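You operate a simulated robot arm through the tools that you are given. There is no shell and no other tool.

You run a simulated two-armed robot. Do the job below in one go: nothing can be reset, and whatever is moved stays where it is left.

Task
Pull both relays: grey one to the yellow tray, blue one on the bench.
Fine: open each catch before its relay lifts; the other relays stay. Set down upright: grey relay, blue relay.
Where things are to end (x, y in the base frame): blue relay within 6 cm of [55, -22].

The check looks at the end state, three seconds after you hand in, the way a careful person would. Anything else that was tipped, shoved, dropped, spilled or broken makes it a failure.

Robot
Two 7-joint arms with two-finger grippers on one trunk that stands fixed in place. Base frame: the origin is at the foot of the trunk, x ahead of it, y to its left, z up. Lengths are in cm, angles in degrees, forces in N, time in s.
The left shoulder is at [7, 13.9, 123], the right one opposite. With the tool pointing down near the work surface each hand reaches from about 44 to 74 cm from the base axis, measured 20 degrees to its own side. Payload 3.43 kg a hand.
Tool frame (each hand has its own): the origin (TCP) lies between the finger pads and is the grasp point; the fingertips stand 3 cm ahead of it; z points along the fingers, y is the line along which they close. The gripper opens to 10.4 cm. The gripper's body begins 5.7 cm behind the TCP.
Orientation is that of the tool frame in the base frame, as a unit quaternion [w, x, y, z]. With the fingers straight down and closing along the base's y, the tool's x points along the base's -x, its y along +y and its z along -z.

Tools
- The arms move only by the tool jog_arm. It takes "left_motion", "right_motion" or both (then of equal length, played together; a hand with none holds still); each is a list of rows, each an object (a shift or turn left out is 0, a gripper value left out holds the last) with "linear": the shift along the tool's x, y, z in cm, a list of three; "rot": the turn, a rotation vector about the tool's x, y, z in degrees, a list of three; "claw": the opening in per cent of the stroke, from 0 (shut) to 100 (fully open). In form: [{"linear": [dx, dy, dz], "rot": [rx, ry, rz], "claw": claw}, ...]. A call has 1 to 20 rows; each row is the pose to reach, as a shift and turn from the pose commanded when the call began, along the tool's axes at that moment. Each row takes 0.2 s and may step no farther than 5 cm and 8.6 degrees from the row before; otherwise, or with a gripper value out of range, the whole call is refused. Where a pose cannot be reached the arm comes as near as it can. A force on the tool above 40 N (or 10 N above the force at the start of the call, whichever is more), or a blocked arm, ends the call early, and 0.2 s more pass. The fingers move at their own pace (about 4.5 cm/s each) and stop on an object; they squeeze with about 24 N. The grip force told is the motor's: it shows also when the fingers shut on nothing. Time passes only in rows, and 0.2 s behind the last, so rows that repeat a pose let the fingers close. The reply holds the time, the measured pose of the TCP, the force on the tool along the base axes, the opening and the grip force, in the units named above and with some noise, with the torque about the TCP (base axes, N m) and any sound that the robot's microphone picked up, and new pictures: "views" is both (left out), scene, wrist or none (wrist: the cameras of the hands that moved).
- Cameras (640 x 400 px; columns grow to the right, rows downward): "scene" is now at [11.62, -2.95, 146.11]; the picture's right is [-0.27, -0.96, 0.00], its down [-0.65, 0.19, -0.74] and it looks along [0.71, -0.20, -0.68] (base axes); focal length 272 px, centre (320, 200). "left" rides on the left gripper at [6.7, -1.8, -9] in its tool frame; the picture's right is [0.25, 0.97, 0.00], its down [-0.73, 0.19, -0.66] and it looks along [-0.64, 0.17, 0.75] (tool axes); focal length 218 px, centre (320, 200). "right" rides on the right gripper at [6.7, 1.8, -9] in its tool frame; the picture's right is [-0.25, 0.97, 0.00], its down [-0.73, -0.19, -0.66] and it looks along [-0.64, -0.17, 0.75] (tool axes); focal length 218 px, centre (320, 200). There is no depth. A picture from a camera that has moved, and an enlarged one, comes with that camera's place and axes in the base frame and with its lens. The place of the scene camera against the robot may be out by one fixed shift of up to 2.5 cm in any direction.
- slide_trunk(by): slides the trunk up (or, below 0, down) by that many cm; the arms and the scene camera ride with it, the base frame stays. It gives what a move gives, with no picture.
- head_to(pan, tilt): turns the head with the scene camera to pan (to the left, within 86 degrees either way) and tilt (down, from -29 to 69), counted from straight ahead of the robot. It gives what a move gives, and a new picture of the scene camera.
- close_up(camera, box): a new picture of the part [left, top, right, bottom] of that camera's present view, enlarged. The clock stands still meanwhile.
- hand_in(): hands the job in; it is judged then, once.

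Nothing tells you positions but the pictures and the camera data. Unless the task says otherwise, let go and move clear before handing in.

The tools are called after "Call:" as name(argument=value, ...) on one line, values as JSON. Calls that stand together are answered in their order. jog_arm: Moves the arms, as the interface text tells. Its arguments: {"type":"object","properties":{"left_motion":{"type":"array"},"right_motion":{"type":"array"},"views":{"type":"string","enum":["both","scene","wrist","none"]}},"required":[]} The other tools are called the same way: slide_trunk (by) slides the trunk up or down; head_to (pan, tilt) turns the head that bears the scene camera; close_up (camera, box) takes an enlarged picture of a part of a camera's view; hand_in () hands the job in.

At the start:

```text
time_s: 0.0
left_ee_pos: [51.19, -2.56, 117.8]
left_tool_rot: [-0.001, 0.0, 1.0, 0.0]
left_contact_force: [0.0, -0.8, -0.3]
left_moment: [0.02, -0.01, -0.01]
left_finger_gap: 10.4
left_finger_force: 0.0
right_ee_pos: [45.69, -44.63, 120.62]
right_tool_rot: [0.001, 0.0, 1.0, 0.0]
right_contact_force: [0.1, 0.2, 0.5]
right_moment: [0.01, 0.04, -0.01]
right_finger_gap: 10.4
right_finger_force: 0.1
trunk travel left (down, up): [-72.5, 21.5]
head pan, tilt: [-15.9, 42.5]
```

scene: 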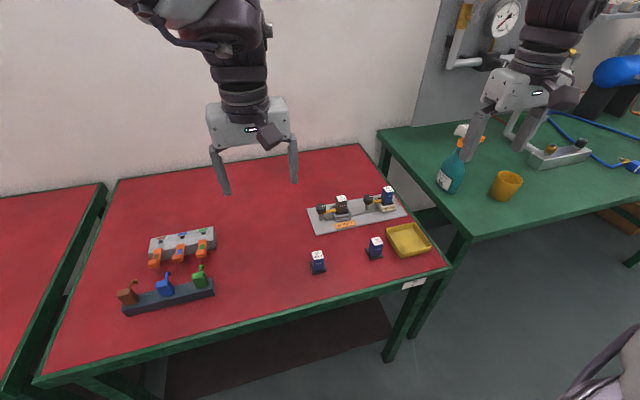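
right: 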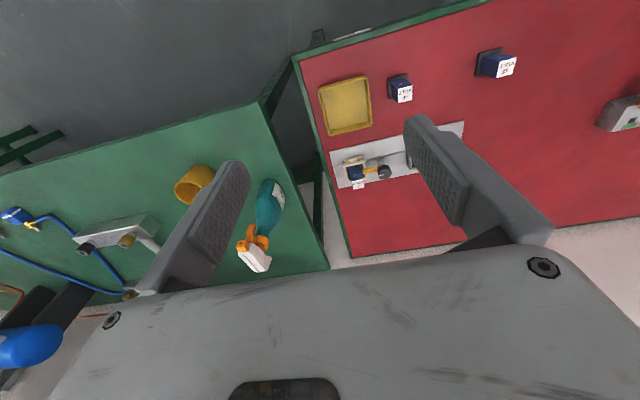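
left: 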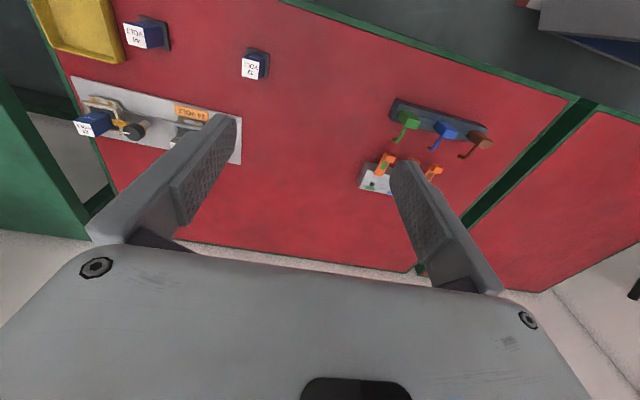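

I see a red bench with a grey plate carrying two relay sockets, two loose blue relays nearer to me and a yellow tray at the right. I'll enlarge the relay region first.

Call:
close_up(camera="scene", box=[290, 170, 450, 270])

Call:
close_up(camera="right", box=[300, 40, 540, 200])

Call:
close_up(camera="left", box=[30, 0, 290, 170])

```text
4.00 times, centred on (370, 220) of scene
camera zoom: at [11.62, -2.95, 146.11], right [-0.27, -0.96, 0.0], down [-0.65, 0.19, -0.74], along [0.71, -0.2, -0.68], focal length 1087 px, centre (120, 120)
```

zoom: 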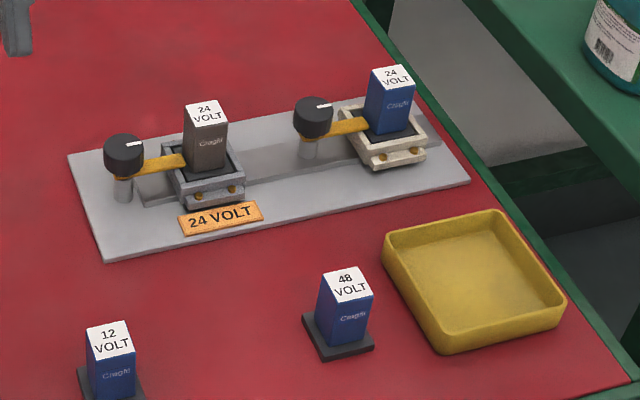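

```text
2.50 times, centred on (420, 120) of right
camera zoom: at [38.93, -42.88, 129.66], right [0.25, 0.97, 0.0], down [0.73, -0.19, 0.66], along [0.64, -0.17, -0.75], focal length 546 px, centre (70, 400)
```

zoom: 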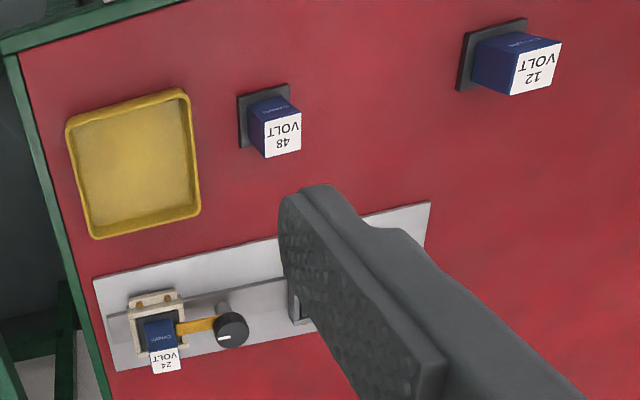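

```text
2.35 times, centred on (160, 85) of left
camera zoom: at [44.55, -4.39, 126.78], right [-0.25, 0.97, 0.0], down [0.73, 0.19, 0.66], along [0.64, 0.17, -0.75], focal length 514 px, centre (696, 471)
```

zoom: 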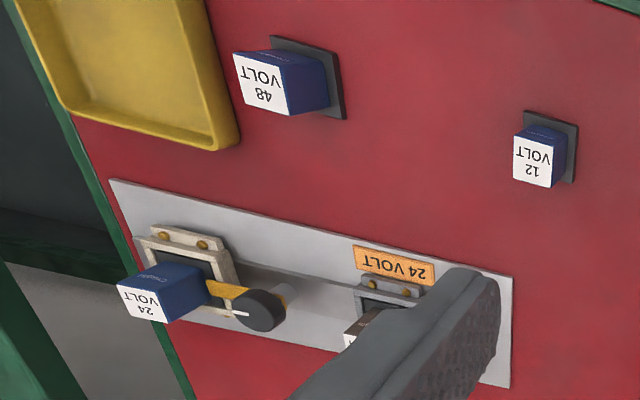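

The grey 24 V relay stands in its socket at about [71, -26], its knob catch near y -19. The blue one is at about [71.7, -42.3] with its knob near y -35.5, the tray is at about [56, -41.6], and the bench top is at z≈79. I'll move the left arm aside and bring the right hand nearer for a better look.

Call:
jog_arm(left_motion=[{"linear": [0, 4.5, 0]}, {"linear": [0, 9, 0]}, {"linear": [0, 13.5, 0]}, {"linear": [0, 18, 0]}, {"linear": [0, 22, 0]}], right_motion=[{"linear": [-3, 2.5, 0]}, {"linear": [-6, 5, 0]}, {"linear": [-9, 7.5, 0]}, {"linear": [-12, 9, 0]}, {"linear": [-14, 9.5, 0]}], views="both")

Call:
slide_trunk(by=-18)

```text
time_s: 1.2
left_ee_pos: [45.9, 9.77, 116.22]
left_tool_rot: [0.0, -0.002, 1.0, 0.0]
left_contact_force: [-0.5, -0.4, 0.6]
left_moment: [-0.01, -0.01, -0.01]
left_finger_gap: 10.39
left_finger_force: 0.1
left hand out of reach, approached as far as the arm can: row 2, 3, 4, 5
right_ee_pos: [53.93, -36.22, 117.94]
right_tool_rot: [0.001, 0.0, 1.0, 0.0]
right_contact_force: [0.3, 0.2, -0.1]
right_moment: [-0.01, -0.01, -0.02]
right_finger_gap: 10.38
right_finger_force: 0.1
right hand out of reach, approached as far as the arm can: row 3, 4, 5
trunk travel left (down, up): [-72.5, 21.5]
head pan, tilt: [-15.9, 42.5]
camera scene: at [11.68, -2.87, 146.11], right [-0.27, -0.96, 0.0], down [-0.65, 0.19, -0.74], along [0.71, -0.2, -0.68], focal length 272 px, centre (320, 200)
camera right: at [47.22, -34.53, 126.98], right [0.25, 0.97, 0.0], down [0.73, -0.19, 0.66], along [0.64, -0.17, -0.75], focal length 218 px, centre (320, 200)
camera left: at [39.18, 7.94, 125.14], right [-0.26, 0.97, 0.0], down [0.73, 0.19, 0.66], along [0.64, 0.17, -0.75], focal length 218 px, centre (320, 200)
```

scene: 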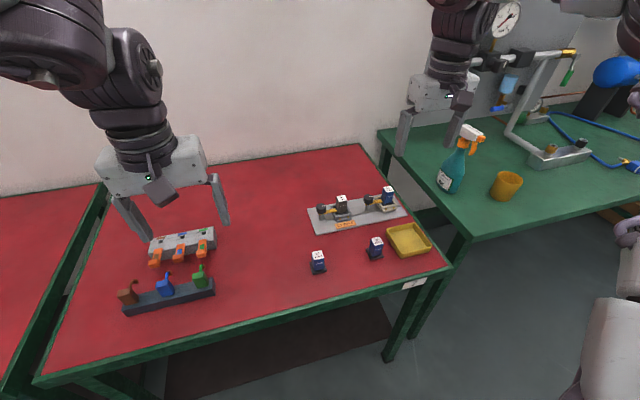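
right: 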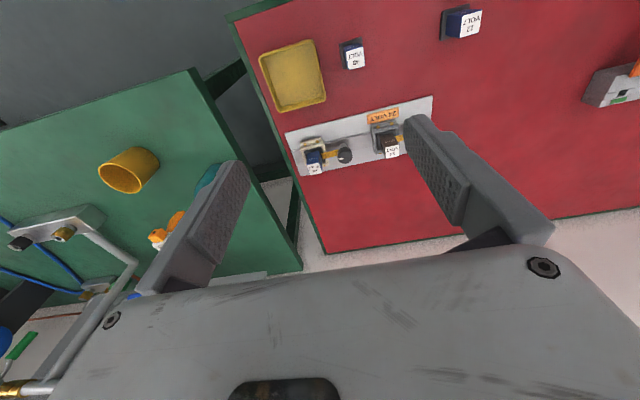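
left: 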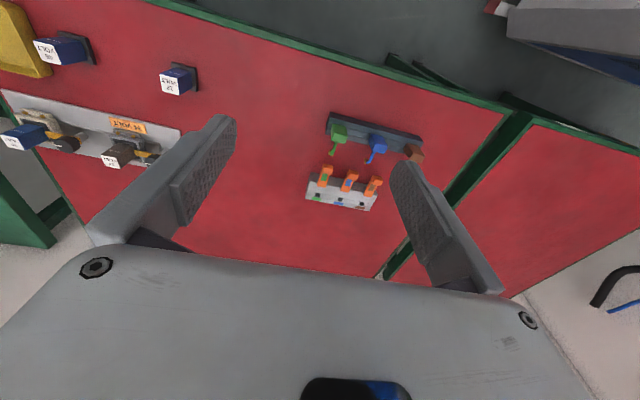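

```text
time_s: 3.2
left_ee_pos: [45.8, 9.78, 98.27]
left_tool_rot: [0.001, -0.001, 1.0, 0.0]
left_contact_force: [1.2, -0.2, 0.2]
left_moment: [-0.02, 0.02, -0.03]
left_finger_gap: 10.38
left_finger_force: 0.0
right_ee_pos: [53.82, -36.29, 99.88]
right_tool_rot: [0.002, 0.0, 1.0, 0.0]
right_contact_force: [0.1, -0.8, -0.1]
right_moment: [0.01, 0.0, -0.04]
right_finger_gap: 10.43
right_finger_force: 0.1
trunk travel left (down, up): [-54.5, 39.5]
head pan, tilt: [-15.9, 42.5]
```

The hand ran short of reach because the wrist rode too high against the shoulder, so the trunk should stay up while the hand goes down. I'll raise the trunk again, lower the right hand and then extend it forward.

Call:
slide_trunk(by=18)

Call:
jog_arm(right_motion=[{"linear": [0, 0, 4.5]}, {"linear": [0, 0, 9]}, {"linear": [0, 0, 13.5]}, {"linear": [0, 0, 18]}, {"linear": [0, 0, 21]}], views="none")

Call:
jog_arm(right_motion=[{"linear": [-4, 2, 0]}, {"linear": [-8, 4, 0]}, {"linear": [-12, 6, 0]}, {"linear": [-14, 8, 0]}], views="both")

```text
time_s: 5.2
left_ee_pos: [45.92, 9.67, 116.3]
left_tool_rot: [-0.001, -0.002, 1.0, 0.001]
left_contact_force: [0.5, 0.7, -0.5]
left_moment: [0.01, -0.02, -0.01]
left_finger_gap: 10.39
left_finger_force: 0.1
right_ee_pos: [53.89, -36.26, 117.94]
right_tool_rot: [0.002, 0.001, 1.0, -0.001]
right_contact_force: [0.3, -0.8, -0.2]
right_moment: [0.04, -0.03, 0.03]
right_finger_gap: 10.4
right_finger_force: 0.0
trunk travel left (down, up): [-72.5, 21.5]
head pan, tilt: [-15.9, 42.5]
```

```text
time_s: 6.4
left_ee_pos: [45.91, 9.73, 116.1]
left_tool_rot: [0.001, -0.002, 1.0, 0.0]
left_contact_force: [-0.1, -0.6, 0.2]
left_moment: [-0.03, 0.03, 0.0]
left_finger_gap: 10.4
left_finger_force: 0.0
right_ee_pos: [54.13, -36.45, 96.95]
right_tool_rot: [0.001, 0.0, 1.0, 0.001]
right_contact_force: [-0.5, -0.2, -1.1]
right_moment: [0.02, 0.01, -0.01]
right_finger_gap: 10.39
right_finger_force: 0.0
trunk travel left (down, up): [-72.5, 21.5]
head pan, tilt: [-15.9, 42.5]
```

```text
time_s: 7.4
left_ee_pos: [46.04, 9.88, 116.16]
left_tool_rot: [0.001, -0.001, 1.0, 0.0]
left_contact_force: [-0.5, 0.3, -0.1]
left_moment: [0.0, 0.04, 0.0]
left_finger_gap: 10.39
left_finger_force: 0.0
right_ee_pos: [58.2, -32.72, 99.28]
right_tool_rot: [0.003, 0.0, 1.0, 0.0]
right_contact_force: [0.8, 0.4, 0.6]
right_moment: [-0.02, 0.03, -0.04]
right_finger_gap: 10.41
right_finger_force: 0.0
right hand out of reach, approached as far as the arm can: row 2, 3, 4
trunk travel left (down, up): [-72.5, 21.5]
head pan, tilt: [-15.9, 42.5]
camera scene: at [11.74, -2.86, 146.1], right [-0.27, -0.96, 0.0], down [-0.65, 0.18, -0.74], along [0.71, -0.2, -0.68], focal length 272 px, centre (320, 200)
camera right: at [51.43, -30.95, 108.31], right [0.25, 0.97, 0.0], down [0.73, -0.19, 0.66], along [0.64, -0.16, -0.75], focal length 218 px, centre (320, 200)
```

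scene: 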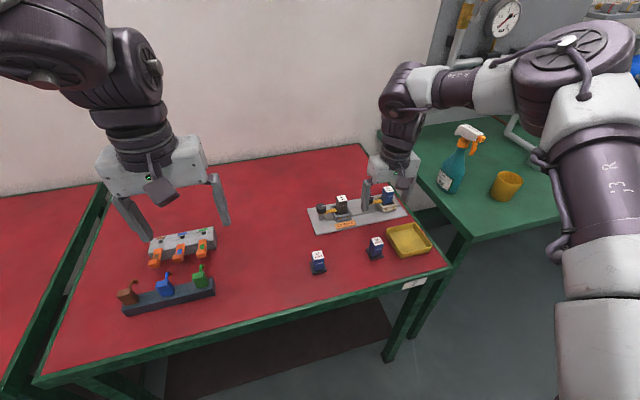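
right: 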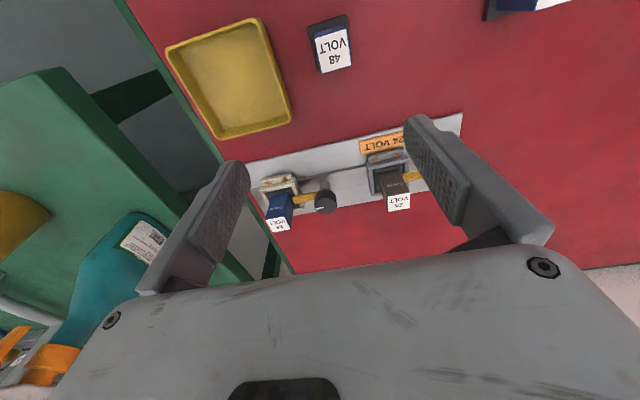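

The elbow is still well bent, so the limit seems to depend on how far the shoulder sits above the hand. I'll raise the trunk further, lower the hand by the same amount, and try reaching out again.

Call:
slide_trunk(by=16)

Call:
jog_arm(right_motion=[{"linear": [0, 0, 4.5]}, {"linear": [0, 0, 9]}, {"linear": [0, 0, 13.5]}, {"linear": [0, 0, 18]}], views="none")

Call:
jog_arm(right_motion=[{"linear": [-3, 0, 0]}, {"linear": [-6, 0, 0]}, {"linear": [-9, 0, 0]}, {"linear": [-11, 0, 0]}], views="both")

```text
time_s: 9.2
left_ee_pos: [45.92, 9.68, 132.22]
left_tool_rot: [-0.001, -0.003, 1.0, 0.0]
left_contact_force: [0.6, 0.2, 0.4]
left_moment: [-0.01, -0.03, -0.02]
left_finger_gap: 10.41
left_finger_force: 0.1
right_ee_pos: [58.16, -32.83, 115.16]
right_tool_rot: [0.003, 0.0, 1.0, 0.0]
right_contact_force: [0.0, 0.5, 0.2]
right_moment: [0.02, 0.02, 0.01]
right_finger_gap: 10.39
right_finger_force: 0.0
trunk travel left (down, up): [-88.5, 5.5]
head pan, tilt: [-15.9, 42.5]
```

```text
time_s: 10.2
left_ee_pos: [45.81, 9.66, 132.11]
left_tool_rot: [0.001, -0.002, 1.0, 0.001]
left_contact_force: [0.3, 0.8, -0.6]
left_moment: [-0.01, 0.02, -0.02]
left_finger_gap: 10.38
left_finger_force: 0.0
right_ee_pos: [52.49, -35.09, 105.02]
right_tool_rot: [0.003, 0.0, 1.0, 0.001]
right_contact_force: [0.2, 0.0, -0.1]
right_moment: [0.0, 0.03, 0.0]
right_finger_gap: 10.37
right_finger_force: 0.0
right hand out of reach, approached as far as the arm can: row 1, 2, 3, 4
trunk travel left (down, up): [-88.5, 5.5]
head pan, tilt: [-15.9, 42.5]
```

```text
time_s: 11.2
left_ee_pos: [45.86, 9.7, 132.12]
left_tool_rot: [0.0, -0.002, 1.0, 0.0]
left_contact_force: [-0.2, 0.4, -0.2]
left_moment: [0.0, 0.02, -0.01]
left_finger_gap: 10.41
left_finger_force: 0.1
right_ee_pos: [56.74, -36.5, 109.6]
right_tool_rot: [0.003, 0.0, 1.0, 0.001]
right_contact_force: [-0.1, 0.6, 0.2]
right_moment: [0.01, 0.01, 0.0]
right_finger_gap: 10.42
right_finger_force: 0.1
right hand out of reach, approached as far as the arm can: row 1, 2, 3, 4
trunk travel left (down, up): [-88.5, 5.5]
head pan, tilt: [-15.9, 42.5]
camera scene: at [11.64, -2.92, 162.11], right [-0.27, -0.96, 0.0], down [-0.65, 0.19, -0.74], along [0.71, -0.2, -0.68], focal length 272 px, centre (320, 200)
camera right: at [49.99, -34.79, 118.62], right [0.25, 0.97, 0.0], down [0.72, -0.19, 0.66], along [0.64, -0.16, -0.75], focal length 218 px, centre (320, 200)
```

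scene: 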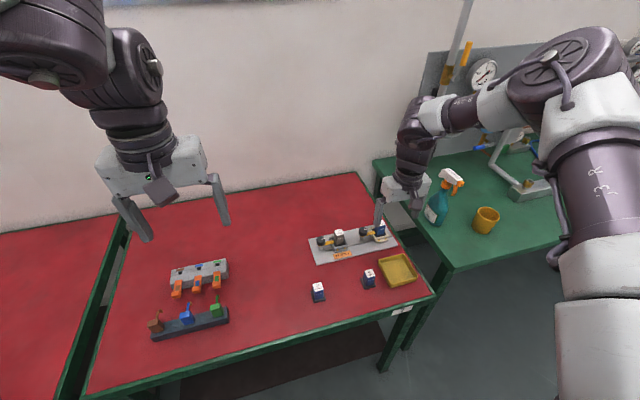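
right: 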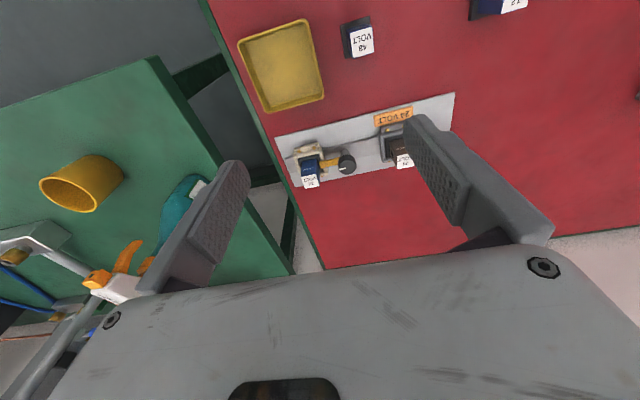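

A joint limit seems to be involved rather than arm length. I'll bring the trunk back down and test turning the hand about the vertical to free up reach.

Call:
slide_trunk(by=-12)

Call:
jog_arm(right_motion=[{"rot": [0, 0, 8]}, {"rot": [0, 0, 16]}, {"rot": [0, 0, 24]}], views="none")

Call:
jog_arm(right_motion=[{"linear": [-4, 0, 0]}, {"linear": [-8, 0, 0]}], views="both")

```text
time_s: 12.7
left_ee_pos: [45.96, 9.7, 120.21]
left_tool_rot: [0.001, -0.001, 1.0, 0.0]
left_contact_force: [0.1, 0.8, 0.6]
left_moment: [0.0, -0.01, -0.01]
left_finger_gap: 10.4
left_finger_force: 0.1
right_ee_pos: [56.86, -36.53, 97.57]
right_tool_rot: [0.004, 0.0, 1.0, 0.001]
right_contact_force: [-0.4, 0.4, -0.4]
right_moment: [0.0, 0.01, 0.02]
right_finger_gap: 10.41
right_finger_force: 0.0
trunk travel left (down, up): [-76.5, 17.5]
head pan, tilt: [-15.9, 42.5]
```

```text
time_s: 13.5
left_ee_pos: [45.81, 9.7, 120.18]
left_tool_rot: [0.0, -0.002, 1.0, 0.0]
left_contact_force: [0.5, 0.7, 0.0]
left_moment: [-0.03, 0.0, -0.02]
left_finger_gap: 10.39
left_finger_force: 0.0
right_ee_pos: [56.85, -36.5, 97.53]
right_tool_rot: [0.003, 0.209, 0.978, 0.002]
right_contact_force: [0.3, -0.5, 0.0]
right_moment: [0.04, 0.01, -0.03]
right_finger_gap: 10.38
right_finger_force: 0.0
trunk travel left (down, up): [-76.5, 17.5]
head pan, tilt: [-15.9, 42.5]
```

```text
time_s: 14.1
left_ee_pos: [45.87, 9.58, 120.33]
left_tool_rot: [0.0, -0.002, 1.0, 0.0]
left_contact_force: [0.0, -0.6, -0.6]
left_moment: [-0.03, -0.02, -0.02]
left_finger_gap: 10.41
left_finger_force: 0.1
right_ee_pos: [58.68, -39.86, 100.04]
right_tool_rot: [0.004, 0.208, 0.978, 0.002]
right_contact_force: [0.1, -0.4, -0.4]
right_moment: [0.02, -0.03, -0.01]
right_finger_gap: 10.36
right_finger_force: 0.1
right hand out of reach, approached as far as the arm can: row 1, 2
trunk travel left (down, up): [-76.5, 17.5]
head pan, tilt: [-15.9, 42.5]
camera scene: at [11.62, -2.97, 150.11], right [-0.27, -0.96, 0.0], down [-0.65, 0.19, -0.74], along [0.71, -0.2, -0.68], focal length 272 px, centre (320, 200)
camera right: at [53.13, -35.65, 109.07], right [0.62, 0.78, 0.01], down [0.58, -0.47, 0.66], along [0.52, -0.41, -0.75], focal length 218 px, centre (320, 200)
```

scene: 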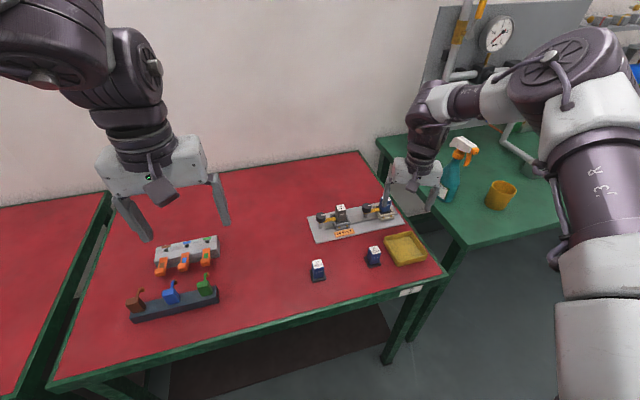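
right: 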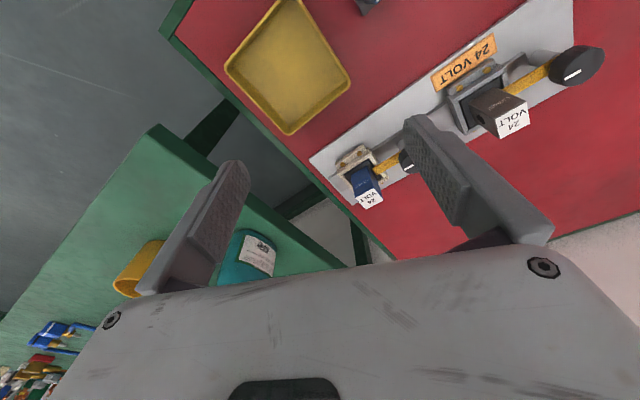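

Yaw makes little difference to the reach. I'll look at the right arm itself to understand its posture.

Call:
head_to(pan=-50, tilt=25)

```text
time_s: 15.1
left_ee_pos: [45.8, 9.71, 120.22]
left_tool_rot: [0.0, -0.002, 1.0, 0.0]
left_contact_force: [-0.3, 0.1, 0.2]
left_moment: [0.02, 0.0, -0.03]
left_finger_gap: 10.43
left_finger_force: 0.1
right_ee_pos: [58.59, -39.93, 99.92]
right_tool_rot: [0.004, 0.207, 0.978, 0.002]
right_contact_force: [-0.7, -0.1, 0.7]
right_moment: [-0.03, 0.0, 0.01]
right_finger_gap: 10.4
right_finger_force: 0.1
trunk travel left (down, up): [-76.5, 17.5]
head pan, tilt: [-50.0, 25.0]
camera scene: at [9.55, -7.7, 152.8], right [-0.77, -0.64, 0.0], down [-0.27, 0.32, -0.91], along [0.58, -0.69, -0.42], focal length 272 px, centre (320, 200)
```

scene: 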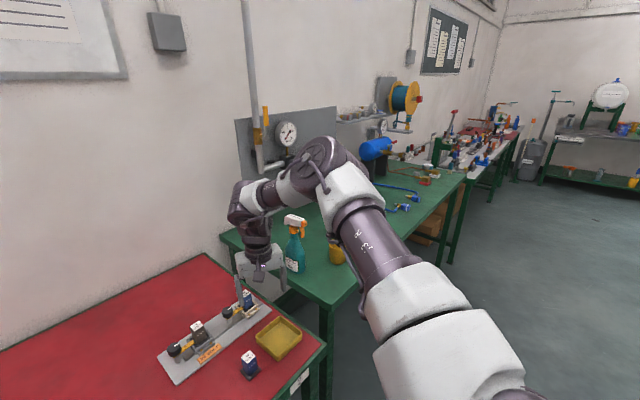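

The elbow stands high and to the right. I'll test leaning the fingers outward (wrist nearer to me), which should give more reach.

Call:
jog_arm(right_motion=[{"rot": [0, -7, 0]}, {"rot": [0, -14, 0]}, {"rot": [0, -20, 0]}], views="none")

Call:
jog_arm(right_motion=[{"linear": [-3.76, 0, -1.37]}, {"linear": [-7.5, 0, -2.74]}], views="both")

```text
time_s: 15.9
left_ee_pos: [45.75, 9.59, 120.14]
left_tool_rot: [0.001, -0.002, 1.0, 0.0]
left_contact_force: [-0.1, 0.1, 0.5]
left_moment: [0.02, -0.02, 0.01]
left_finger_gap: 10.39
left_finger_force: 0.1
right_ee_pos: [58.71, -39.99, 99.91]
right_tool_rot: [0.173, 0.205, 0.963, -0.035]
right_contact_force: [-0.2, -0.8, -0.1]
right_moment: [-0.01, -0.04, 0.0]
right_finger_gap: 10.4
right_finger_force: 0.0
trunk travel left (down, up): [-76.5, 17.5]
head pan, tilt: [-50.0, 25.0]
```

```text
time_s: 16.5
left_ee_pos: [45.91, 9.76, 120.14]
left_tool_rot: [0.0, -0.002, 1.0, 0.0]
left_contact_force: [0.0, -0.2, 0.2]
left_moment: [0.03, 0.01, -0.03]
left_finger_gap: 10.4
left_finger_force: 0.1
right_ee_pos: [64.23, -42.33, 105.16]
right_tool_rot: [0.172, 0.205, 0.963, -0.035]
right_contact_force: [0.2, -0.4, 0.3]
right_moment: [0.0, 0.02, -0.01]
right_finger_gap: 10.42
right_finger_force: 0.1
trunk travel left (down, up): [-76.5, 17.5]
head pan, tilt: [-50.0, 25.0]
camera scene: at [9.65, -7.63, 152.8], right [-0.77, -0.64, 0.0], down [-0.27, 0.32, -0.91], along [0.58, -0.69, -0.42], focal length 272 px, centre (320, 200)
camera right: at [56.32, -37.05, 111.34], right [0.61, 0.79, 0.09], down [0.34, -0.36, 0.87], along [0.72, -0.5, -0.49], focal length 218 px, centre (320, 200)
```

scene: 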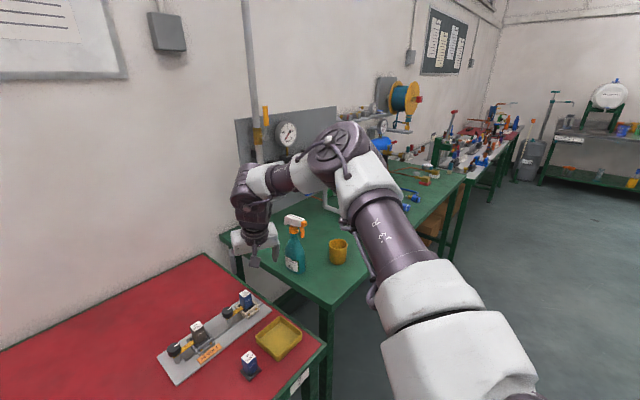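
right: 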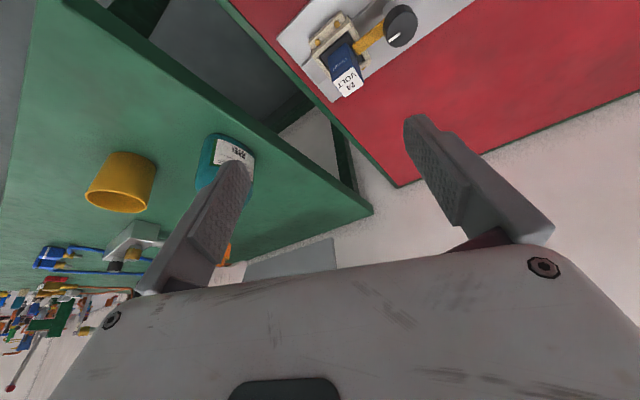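

Leaning the tool by 20° gives the extra reach. I'll enlarge the blue relay and its catch from this nearer view.

Call:
close_up(camera="right", box=[260, 0, 480, 120])

Call:
close_up(camera="scene", box=[150, 270, 310, 390])

```text
2.91 times, centred on (370, 60) of right
camera zoom: at [56.32, -37.05, 111.34], right [0.61, 0.79, 0.09], down [0.34, -0.36, 0.87], along [0.72, -0.5, -0.49], focal length 635 px, centre (174, 607)
```

zoom: 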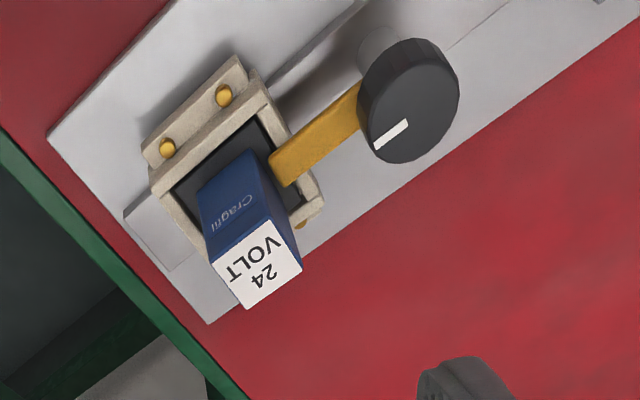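

```text
3.33 times, centred on (230, 330) of scene
camera zoom: at [9.65, -7.63, 152.8], right [-0.77, -0.64, 0.0], down [-0.27, 0.32, -0.91], along [0.58, -0.69, -0.42], focal length 906 px, centre (620, -233)
```

zoom: 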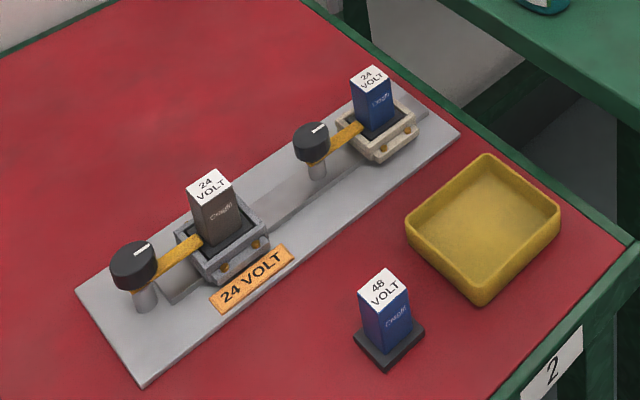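

The lever under each knob reaches over the socket rim. The blue knob is centred at about [71.9, -35.3] with its top at z≈86. I'll bring the leaned hand above it to see how the reach holds out.

Call:
jog_arm(right_motion=[{"linear": [-0.43, 3.2, 3]}, {"linear": [-0.86, 6.4, 6]}, {"linear": [-1.28, 9.57, 8.98]}], views="both")

```text
time_s: 17.3
left_ee_pos: [45.81, 9.56, 120.18]
left_tool_rot: [0.001, 0.0, 1.0, 0.0]
left_contact_force: [0.0, 1.0, 0.6]
left_moment: [0.02, -0.01, 0.01]
left_finger_gap: 10.4
left_finger_force: 0.0
right_ee_pos: [64.94, -38.21, 101.53]
right_tool_rot: [0.174, 0.205, 0.963, -0.033]
right_contact_force: [0.7, 0.0, 0.7]
right_moment: [0.01, 0.0, -0.02]
right_finger_gap: 10.41
right_finger_force: 0.1
right hand out of reach, approached as far as the arm can: row 1, 2, 3
trunk travel left (down, up): [-76.5, 17.5]
head pan, tilt: [-50.0, 25.0]
camera scene: at [9.4, -7.73, 152.82], right [-0.77, -0.64, 0.0], down [-0.27, 0.32, -0.91], along [0.58, -0.69, -0.42], focal length 272 px, centre (320, 200)
camera right: at [57.02, -32.66, 107.77], right [0.61, 0.79, 0.1], down [0.34, -0.36, 0.87], along [0.72, -0.5, -0.49], focal length 218 px, centre (320, 200)
```

scene: 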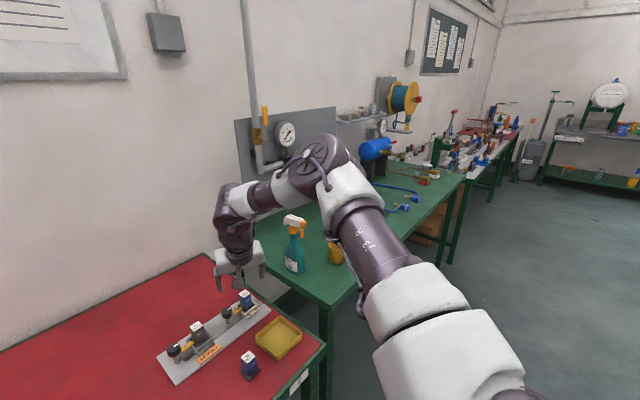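
right: 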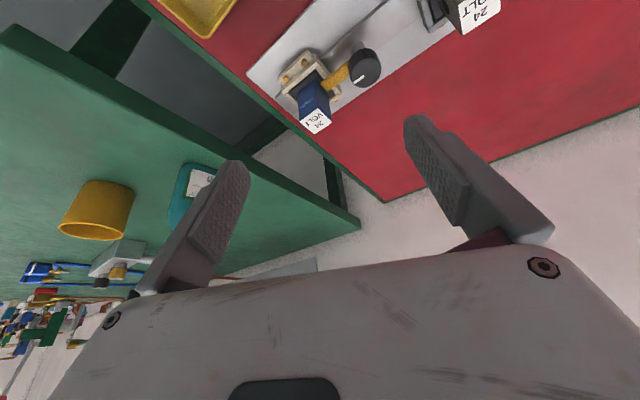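

Moving inward (+y) seems to be blocked too. I'll pull back and probe the range with small moves well above everything.

Call:
jog_arm(right_motion=[{"linear": [3.76, 0, -1.37]}, {"linear": [7.5, 0, -2.74]}, {"linear": [11.3, 0, -4.1]}], views="none")

Call:
jog_arm(right_motion=[{"linear": [0, 4, 0]}, {"linear": [0, 8, 0]}, {"linear": [0, 12, 0]}, {"linear": [0, 16, 0]}, {"linear": [0, 20, 0]}], views="scene")

```text
time_s: 18.1
left_ee_pos: [45.78, 9.63, 120.2]
left_tool_rot: [0.001, -0.002, 1.0, 0.0]
left_contact_force: [0.3, -0.6, 0.5]
left_moment: [0.0, 0.02, 0.0]
left_finger_gap: 10.41
left_finger_force: 0.1
right_ee_pos: [54.07, -32.97, 101.45]
right_tool_rot: [0.174, 0.204, 0.963, -0.034]
right_contact_force: [-0.2, 0.8, -0.1]
right_moment: [0.02, -0.02, 0.01]
right_finger_gap: 10.4
right_finger_force: 0.1
trunk travel left (down, up): [-76.5, 17.5]
head pan, tilt: [-50.0, 25.0]
```

```text
time_s: 19.3
left_ee_pos: [45.97, 9.72, 120.15]
left_tool_rot: [0.0, -0.002, 1.0, 0.001]
left_contact_force: [0.6, 0.0, -0.1]
left_moment: [-0.04, 0.01, 0.0]
left_finger_gap: 10.38
left_finger_force: 0.1
right_ee_pos: [60.32, -27.43, 104.58]
right_tool_rot: [0.173, 0.204, 0.963, -0.034]
right_contact_force: [-0.1, -0.3, -0.2]
right_moment: [0.0, 0.03, -0.01]
right_finger_gap: 10.42
right_finger_force: 0.1
right hand out of reach, approached as far as the arm can: row 1, 2, 3, 4, 5
trunk travel left (down, up): [-76.5, 17.5]
head pan, tilt: [-50.0, 25.0]
camera scene: at [9.59, -7.67, 152.8], right [-0.77, -0.64, 0.0], down [-0.27, 0.32, -0.91], along [0.58, -0.69, -0.42], focal length 272 px, centre (320, 200)
```

scene: 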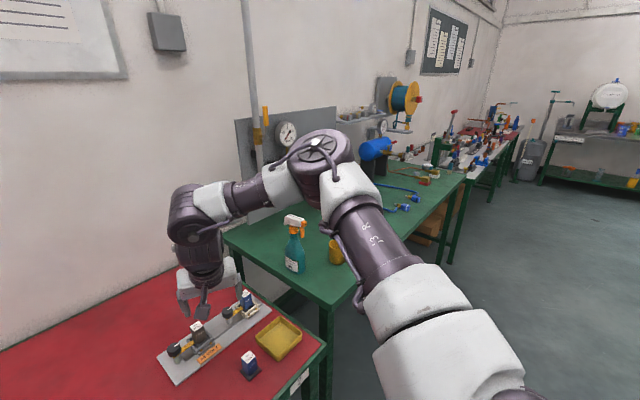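

The hand can't move inward either because the upper arm stays put, so some joint is at its stop. I'll look at the left arm's posture to compare, since it may also be usable.

Call:
head_to(pan=35, tilt=20)

```text
time_s: 20.9
left_ee_pos: [45.85, 9.63, 120.26]
left_tool_rot: [0.001, -0.002, 1.0, 0.0]
left_contact_force: [0.0, 0.5, 0.2]
left_moment: [0.03, -0.02, -0.01]
left_finger_gap: 10.4
left_finger_force: 0.1
right_ee_pos: [60.3, -27.54, 104.54]
right_tool_rot: [0.172, 0.204, 0.963, -0.032]
right_contact_force: [0.3, 0.0, -0.4]
right_moment: [0.0, 0.0, -0.01]
right_finger_gap: 10.36
right_finger_force: 0.0
trunk travel left (down, up): [-76.5, 17.5]
head pan, tilt: [35.0, 20.0]
camera scene: at [11.25, 4.69, 153.62], right [0.57, -0.82, 0.0], down [-0.28, -0.2, -0.94], along [0.77, 0.54, -0.34], focal length 272 px, centre (320, 200)
```

scene: 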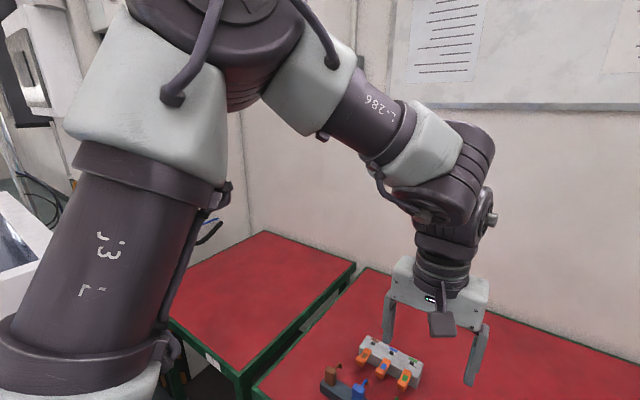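

I'll retract the right hand towards the middle of its range, set it upright again, and see how freely it moves from there.

Call:
jog_arm(right_motion=[{"linear": [4.2, -0.9, -0.1]}, {"linear": [8.4, -1.8, -0.2]}, {"linear": [12.65, -2.6, -0.34]}, {"linear": [12.65, -2.6, -0.34], "rot": [0, 7, 0]}, {"linear": [12.65, -2.6, -0.34], "rot": [0, 14, 0]}, {"linear": [12.65, -2.6, -0.34], "rot": [0, 20, 0]}], views="none")

Call:
jog_arm(right_motion=[{"rot": [0, 0, -8]}, {"rot": [0, 0, -16]}, {"rot": [0, 0, -24]}, {"rot": [0, 0, -24], "linear": [0, 3.5, 0]}, {"rot": [0, 0, -24], "linear": [0, 7, 0]}], views="none")

Call:
head_to(pan=-45, tilt=30)

```text
time_s: 22.3
left_ee_pos: [45.86, 9.7, 120.24]
left_tool_rot: [0.0, -0.001, 1.0, 0.0]
left_contact_force: [-0.3, 0.3, 0.4]
left_moment: [0.02, 0.02, -0.01]
left_finger_gap: 10.42
left_finger_force: 0.1
right_ee_pos: [50.42, -28.01, 101.39]
right_tool_rot: [0.001, 0.206, 0.979, 0.003]
right_contact_force: [-0.1, -0.6, -0.2]
right_moment: [-0.01, -0.03, 0.03]
right_finger_gap: 10.39
right_finger_force: 0.0
right hand out of reach, approached as far as the arm can: row 1, 2, 3, 4, 5, 6
trunk travel left (down, up): [-76.5, 17.5]
head pan, tilt: [35.0, 20.0]
```

```text
time_s: 23.5
left_ee_pos: [45.85, 9.65, 120.25]
left_tool_rot: [0.0, -0.002, 1.0, 0.0]
left_contact_force: [0.1, -0.7, 0.4]
left_moment: [-0.03, 0.02, 0.01]
left_finger_gap: 10.41
left_finger_force: 0.0
right_ee_pos: [51.86, -23.18, 102.21]
right_tool_rot: [0.004, -0.001, 1.0, 0.002]
right_contact_force: [0.0, -0.1, -0.9]
right_moment: [0.01, 0.0, -0.05]
right_finger_gap: 10.37
right_finger_force: 0.1
right hand out of reach, approached as far as the arm can: row 5
trunk travel left (down, up): [-76.5, 17.5]
head pan, tilt: [35.0, 20.0]
```

```text
time_s: 25.1
left_ee_pos: [45.89, 9.59, 120.24]
left_tool_rot: [0.0, -0.002, 1.0, 0.0]
left_contact_force: [-0.1, 0.2, 0.0]
left_moment: [0.0, 0.01, -0.03]
left_finger_gap: 10.39
left_finger_force: 0.1
right_ee_pos: [51.68, -23.28, 102.11]
right_tool_rot: [0.004, 0.0, 1.0, 0.002]
right_contact_force: [0.4, 0.0, 0.8]
right_moment: [0.0, -0.02, 0.0]
right_finger_gap: 10.4
right_finger_force: 0.0
trunk travel left (down, up): [-76.5, 17.5]
head pan, tilt: [-45.0, 30.0]
camera scene: at [10.03, -7.03, 152.01], right [-0.71, -0.71, 0.0], down [-0.35, 0.35, -0.87], along [0.61, -0.61, -0.5], focal length 272 px, centre (320, 200)
```

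scene: 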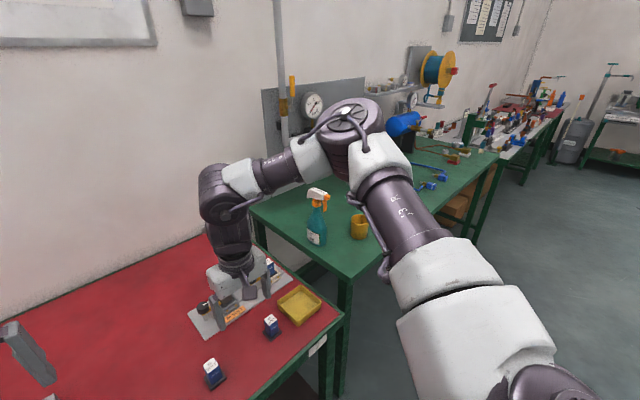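

I'll probe small steps in a few directions from here to learn which way the arm is held up.

Call:
jog_arm(right_motion=[{"linear": [0, 2, 0]}, {"linear": [0, 2, 0]}, {"linear": [0, 2, 0]}], views="none")

Call:
jog_arm(right_motion=[{"linear": [2, 0, 0]}, {"linear": [4, 0, 0]}, {"linear": [4, 2, 0]}, {"linear": [4, 4, 0]}], views="none")

Call:
jog_arm(right_motion=[{"linear": [0, 0, -3]}, {"linear": [0, 0, -6]}, {"linear": [0, 2, -6]}, {"linear": [0, 4, -6]}], views="none")

```text
time_s: 25.9
left_ee_pos: [45.98, 9.59, 120.23]
left_tool_rot: [0.0, -0.002, 1.0, 0.0]
left_contact_force: [-0.2, 0.0, 0.8]
left_moment: [0.03, 0.0, -0.02]
left_finger_gap: 10.41
left_finger_force: 0.0
right_ee_pos: [50.93, -22.3, 102.65]
right_tool_rot: [0.004, 0.0, 1.0, 0.002]
right_contact_force: [0.3, -0.5, -0.2]
right_moment: [-0.02, 0.01, 0.05]
right_finger_gap: 10.41
right_finger_force: 0.0
right hand out of reach, approached as far as the arm can: row 1, 2, 3
trunk travel left (down, up): [-76.5, 17.5]
head pan, tilt: [-45.0, 30.0]
```

```text
time_s: 26.9
left_ee_pos: [45.95, 9.78, 120.28]
left_tool_rot: [0.0, -0.002, 1.0, 0.0]
left_contact_force: [-0.8, 0.3, -0.1]
left_moment: [0.01, -0.01, -0.02]
left_finger_gap: 10.39
left_finger_force: 0.1
right_ee_pos: [46.44, -19.21, 103.03]
right_tool_rot: [0.004, -0.001, 1.0, 0.003]
right_contact_force: [0.3, 0.3, -0.2]
right_moment: [0.04, 0.0, 0.0]
right_finger_gap: 10.39
right_finger_force: 0.0
right hand out of reach, approached as far as the arm can: row 4
trunk travel left (down, up): [-76.5, 17.5]
head pan, tilt: [-45.0, 30.0]
```

```text
time_s: 27.9
left_ee_pos: [45.74, 9.72, 120.19]
left_tool_rot: [0.001, -0.002, 1.0, 0.0]
left_contact_force: [-1.0, 0.5, 0.4]
left_moment: [0.03, -0.01, -0.01]
left_finger_gap: 10.4
left_finger_force: 0.1
right_ee_pos: [45.58, -16.89, 109.34]
right_tool_rot: [0.005, 0.0, 1.0, 0.002]
right_contact_force: [-0.8, 0.7, 0.7]
right_moment: [0.01, -0.02, -0.02]
right_finger_gap: 10.4
right_finger_force: 0.1
right hand out of reach, approached as far as the arm can: row 3, 4
trunk travel left (down, up): [-76.5, 17.5]
head pan, tilt: [-45.0, 30.0]
```

Next I'll test a yaw the other way, in case the last wrist joint is the one at its stop.

Call:
jog_arm(right_motion=[{"rot": [0, 0, -8]}, {"rot": [0, 0, -16]}, {"rot": [0, 0, -24]}, {"rot": [0, 0, -32]}, {"rot": [0, 0, -40]}], views="none")

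Call:
jog_arm(right_motion=[{"linear": [-3, 2.5, 0]}, {"linear": [-6, 5, 0]}, {"linear": [-9, 7.5, 0]}], views="scene")

```text
time_s: 29.1
left_ee_pos: [45.84, 9.65, 120.19]
left_tool_rot: [0.0, -0.001, 1.0, 0.0]
left_contact_force: [0.0, -0.2, 0.7]
left_moment: [0.01, -0.05, 0.0]
left_finger_gap: 10.4
left_finger_force: 0.0
right_ee_pos: [45.62, -17.02, 109.39]
right_tool_rot: [0.004, -0.343, 0.939, 0.0]
right_contact_force: [0.2, -0.7, 0.5]
right_moment: [0.0, 0.02, 0.0]
right_finger_gap: 10.4
right_finger_force: 0.1
trunk travel left (down, up): [-76.5, 17.5]
head pan, tilt: [-45.0, 30.0]
```

```text
time_s: 29.9
left_ee_pos: [45.96, 9.69, 120.12]
left_tool_rot: [0.001, -0.002, 1.0, 0.001]
left_contact_force: [0.0, 0.5, 0.1]
left_moment: [0.02, -0.01, 0.04]
left_finger_gap: 10.38
left_finger_force: 0.0
right_ee_pos: [44.47, -16.6, 109.81]
right_tool_rot: [0.005, -0.343, 0.939, 0.001]
right_contact_force: [-0.2, 0.7, -0.1]
right_moment: [0.01, -0.02, -0.02]
right_finger_gap: 10.4
right_finger_force: 0.0
right hand out of reach, approached as far as the arm can: row 1, 2, 3
trunk travel left (down, up): [-76.5, 17.5]
head pan, tilt: [-45.0, 30.0]
camera scene: at [10.05, -7.06, 152.0], right [-0.71, -0.71, 0.0], down [-0.35, 0.35, -0.87], along [0.61, -0.61, -0.5], focal length 272 px, centre (320, 200)
```

scene: 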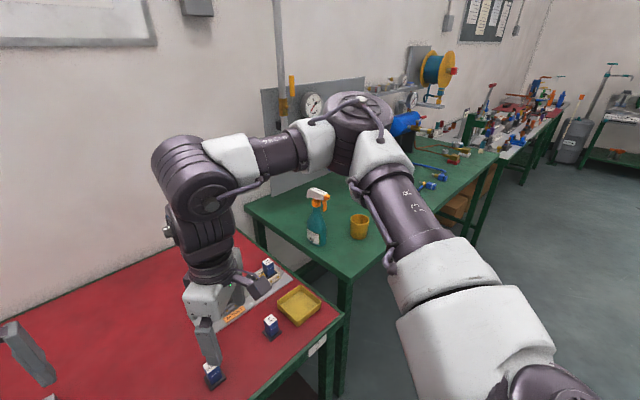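

The upper arm evidently won't swing any further inward, but leaning the tool outward with a lower trunk should still reach both relays. I'll straighten the yaw, bring the hand out to the right and lean it 25°.

Call:
jog_arm(right_motion=[{"linear": [1.35, -3.94, -1], "rot": [0, 0, 8]}, {"linear": [2.7, -7.88, -2], "rot": [0, 0, 16]}, {"linear": [4.04, -11.8, -3], "rot": [0, 0, 24]}, {"linear": [5.4, -15.8, -4], "rot": [0, 0, 32]}, {"linear": [6.73, -19.7, -5], "rot": [0, 0, 40]}], views="none")

Call:
jog_arm(right_motion=[{"rot": [0, -7, 0]}, {"rot": [0, -14, 0]}, {"rot": [0, -20, 0]}, {"rot": [0, -25, 0]}], views="none")

Call:
slide_trunk(by=-14)

```text
time_s: 31.1
left_ee_pos: [45.82, 9.47, 120.27]
left_tool_rot: [0.0, -0.001, 1.0, 0.0]
left_contact_force: [0.3, 0.2, 0.1]
left_moment: [0.02, -0.01, -0.02]
left_finger_gap: 10.37
left_finger_force: 0.0
right_ee_pos: [52.04, -36.1, 114.93]
right_tool_rot: [0.003, 0.0, 1.0, 0.001]
right_contact_force: [0.6, -0.8, 0.0]
right_moment: [0.02, 0.03, 0.04]
right_finger_gap: 10.4
right_finger_force: 0.0
trunk travel left (down, up): [-76.5, 17.5]
head pan, tilt: [-45.0, 30.0]
```

```text
time_s: 32.0
left_ee_pos: [45.79, 9.45, 120.19]
left_tool_rot: [0.001, -0.002, 1.0, 0.0]
left_contact_force: [0.2, -0.2, 0.1]
left_moment: [0.05, 0.02, -0.03]
left_finger_gap: 10.43
left_finger_force: 0.1
right_ee_pos: [51.92, -35.98, 115.02]
right_tool_rot: [0.221, -0.001, 0.975, 0.002]
right_contact_force: [-0.3, -0.2, -0.3]
right_moment: [0.0, -0.03, 0.04]
right_finger_gap: 10.42
right_finger_force: 0.1
trunk travel left (down, up): [-76.5, 17.5]
head pan, tilt: [-45.0, 30.0]
```

```text
time_s: 33.7
left_ee_pos: [45.83, 9.64, 106.25]
left_tool_rot: [0.0, -0.002, 1.0, 0.0]
left_contact_force: [0.0, -0.4, -0.2]
left_moment: [0.04, -0.01, 0.02]
left_finger_gap: 10.4
left_finger_force: 0.1
right_ee_pos: [51.95, -35.96, 101.05]
right_tool_rot: [0.22, 0.0, 0.975, 0.001]
right_contact_force: [0.7, 0.1, -0.2]
right_moment: [0.0, 0.03, -0.02]
right_finger_gap: 10.39
right_finger_force: 0.1
trunk travel left (down, up): [-62.5, 31.5]
head pan, tilt: [-45.0, 30.0]
```

The lean worked. Now I'll test the forward reach above the blue knob at a safe height.

Call:
jog_arm(right_motion=[{"linear": [-3.76, 0, 2.58]}, {"linear": [-7.52, 0, 5.16]}, {"linear": [-11.28, 0, 7.75]}, {"linear": [-15.04, 0, 10.33]}], views="both")

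```text
time_s: 34.7
left_ee_pos: [46.2, 9.67, 106.06]
left_tool_rot: [0.0, -0.002, 1.0, 0.001]
left_contact_force: [0.5, 0.4, 0.5]
left_moment: [0.01, 0.01, -0.03]
left_finger_gap: 10.41
left_finger_force: 0.0
right_ee_pos: [70.46, -35.81, 97.85]
right_tool_rot: [0.218, -0.001, 0.976, 0.002]
right_contact_force: [-0.5, -0.1, -0.3]
right_moment: [0.01, 0.05, 0.04]
right_finger_gap: 10.41
right_finger_force: 0.0
trunk travel left (down, up): [-62.5, 31.5]
head pan, tilt: [-45.0, 30.0]
camera scene: at [10.39, -7.03, 137.97], right [-0.71, -0.71, 0.0], down [-0.36, 0.35, -0.86], along [0.61, -0.61, -0.5], focal length 272 px, centre (320, 200)
camera right: at [60.47, -34.13, 103.25], right [0.23, 0.97, 0.11], down [0.38, -0.19, 0.9], along [0.9, -0.16, -0.41], focal length 218 px, centre (320, 200)
```

scene: 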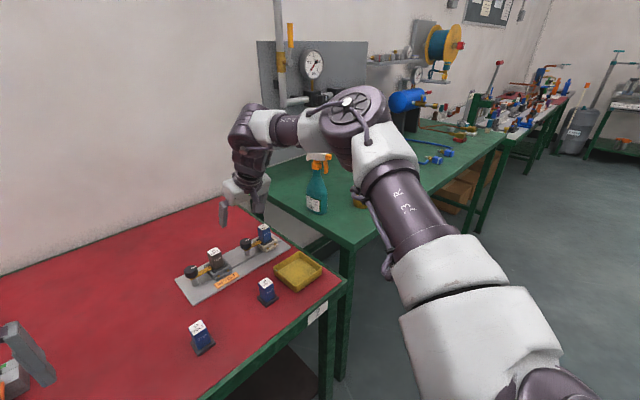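
right: 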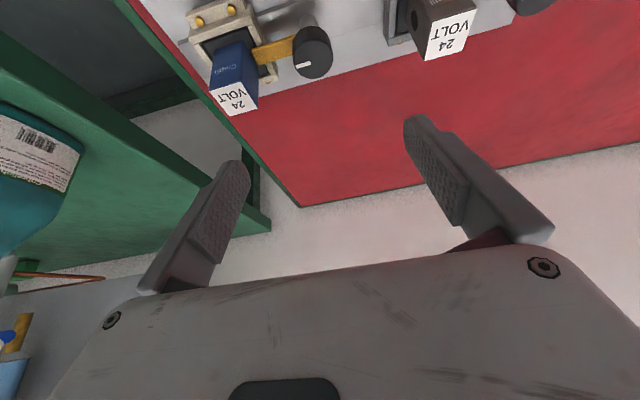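

Reach is good at this trunk height. I'll test moving across to above the grey knob (y≈-19.5) at the same height.

Call:
jog_arm(right_motion=[{"linear": [0, 4.1, 0]}, {"linear": [0, 8.2, 0]}, {"linear": [0, 12.3, 0]}, {"linear": [0, 16.3, 0]}], views="both")

```text
time_s: 35.7
left_ee_pos: [45.91, 9.74, 106.21]
left_tool_rot: [0.001, -0.001, 1.0, -0.001]
left_contact_force: [-0.1, 0.2, -0.5]
left_moment: [-0.02, 0.02, -0.02]
left_finger_gap: 10.39
left_finger_force: 0.1
right_ee_pos: [65.18, -23.5, 98.83]
right_tool_rot: [0.221, 0.0, 0.975, 0.002]
right_contact_force: [-0.7, 0.4, -0.1]
right_moment: [0.05, 0.0, -0.01]
right_finger_gap: 10.41
right_finger_force: 0.0
right hand out of reach, approached as far as the arm can: row 2, 3, 4
trunk travel left (down, up): [-62.5, 31.5]
head pan, tilt: [-45.0, 30.0]
camera scene: at [10.01, -6.96, 138.01], right [-0.71, -0.71, 0.0], down [-0.35, 0.35, -0.87], along [0.61, -0.61, -0.5], focal length 272 px, centre (320, 200)
camera right: at [55.26, -21.77, 104.01], right [0.23, 0.97, 0.11], down [0.38, -0.19, 0.91], along [0.9, -0.16, -0.41], focal length 218 px, centre (320, 200)
```

scene: 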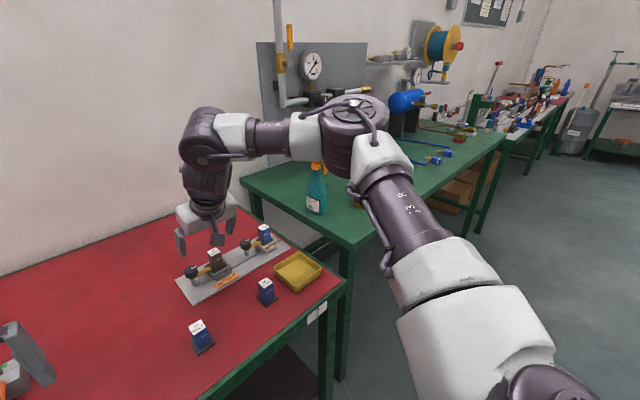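
right: 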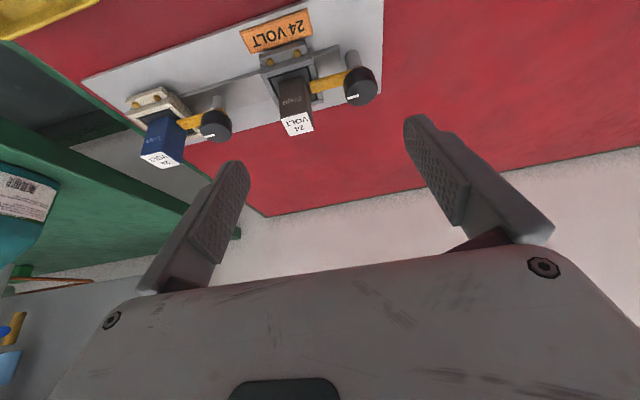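

The right arm can't get far enough inward at this lean. I'll pull the right hand back out of the way and test whether the left arm can reach towards the grey knob instead.

Call:
jog_arm(left_motion=[{"linear": [-1, -2, 0]}, {"linear": [-3, -5, 0]}, {"linear": [-6, -9, 0]}, {"linear": [-9, -13, 0]}, {"linear": [-12, -17, 0]}, {"linear": [-14, -20, 0]}], right_motion=[{"linear": [1.3, -3.6, -1.16]}, {"linear": [2.6, -7.2, -2.32]}, {"linear": [3.9, -10.8, -3.48]}, {"linear": [5.2, -14.4, -4.64]}, {"linear": [6.5, -18, -5.8]}, {"linear": [7.79, -21.5, -6.95]}], views="both")

```text
time_s: 37.1
left_ee_pos: [57.6, -8.99, 106.92]
left_tool_rot: [0.002, -0.017, 1.0, -0.02]
left_contact_force: [-0.5, 0.6, 0.5]
left_moment: [-0.02, 0.0, 0.02]
left_finger_gap: 10.39
left_finger_force: 0.1
left hand out of reach, approached as far as the arm can: row 5, 6
right_ee_pos: [55.24, -45.2, 101.54]
right_tool_rot: [0.221, -0.001, 0.975, 0.002]
right_contact_force: [0.4, -0.6, 0.4]
right_moment: [0.01, -0.02, 0.02]
right_finger_gap: 10.38
right_finger_force: 0.1
trunk travel left (down, up): [-62.5, 31.5]
head pan, tilt: [-45.0, 30.0]
camera scene: at [9.84, -7.11, 138.02], right [-0.71, -0.71, 0.0], down [-0.35, 0.35, -0.87], along [0.61, -0.61, -0.5], focal length 272 px, centre (320, 200)
camera right: at [45.19, -43.39, 106.9], right [0.23, 0.97, 0.11], down [0.38, -0.19, 0.91], along [0.9, -0.16, -0.41], focal length 218 px, centre (320, 200)
camera left: at [50.85, -10.61, 115.85], right [-0.29, 0.96, -0.04], down [0.72, 0.24, 0.65], along [0.63, 0.16, -0.76], focal length 218 px, centre (320, 200)
```

scene: 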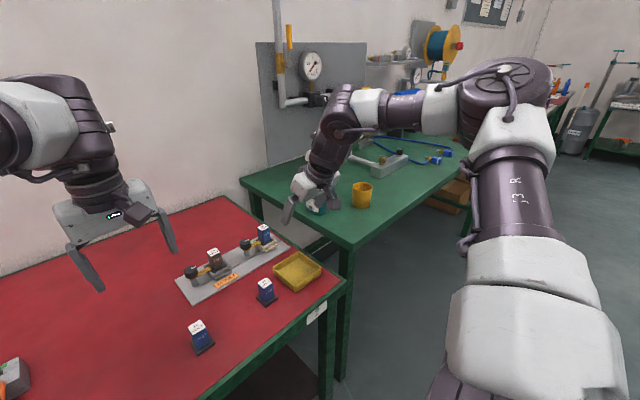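
right: 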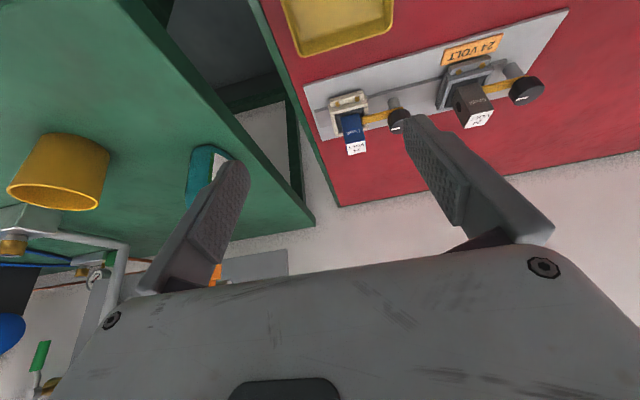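
left: 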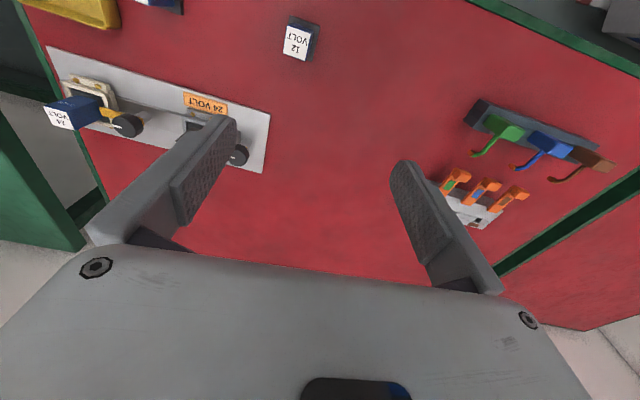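

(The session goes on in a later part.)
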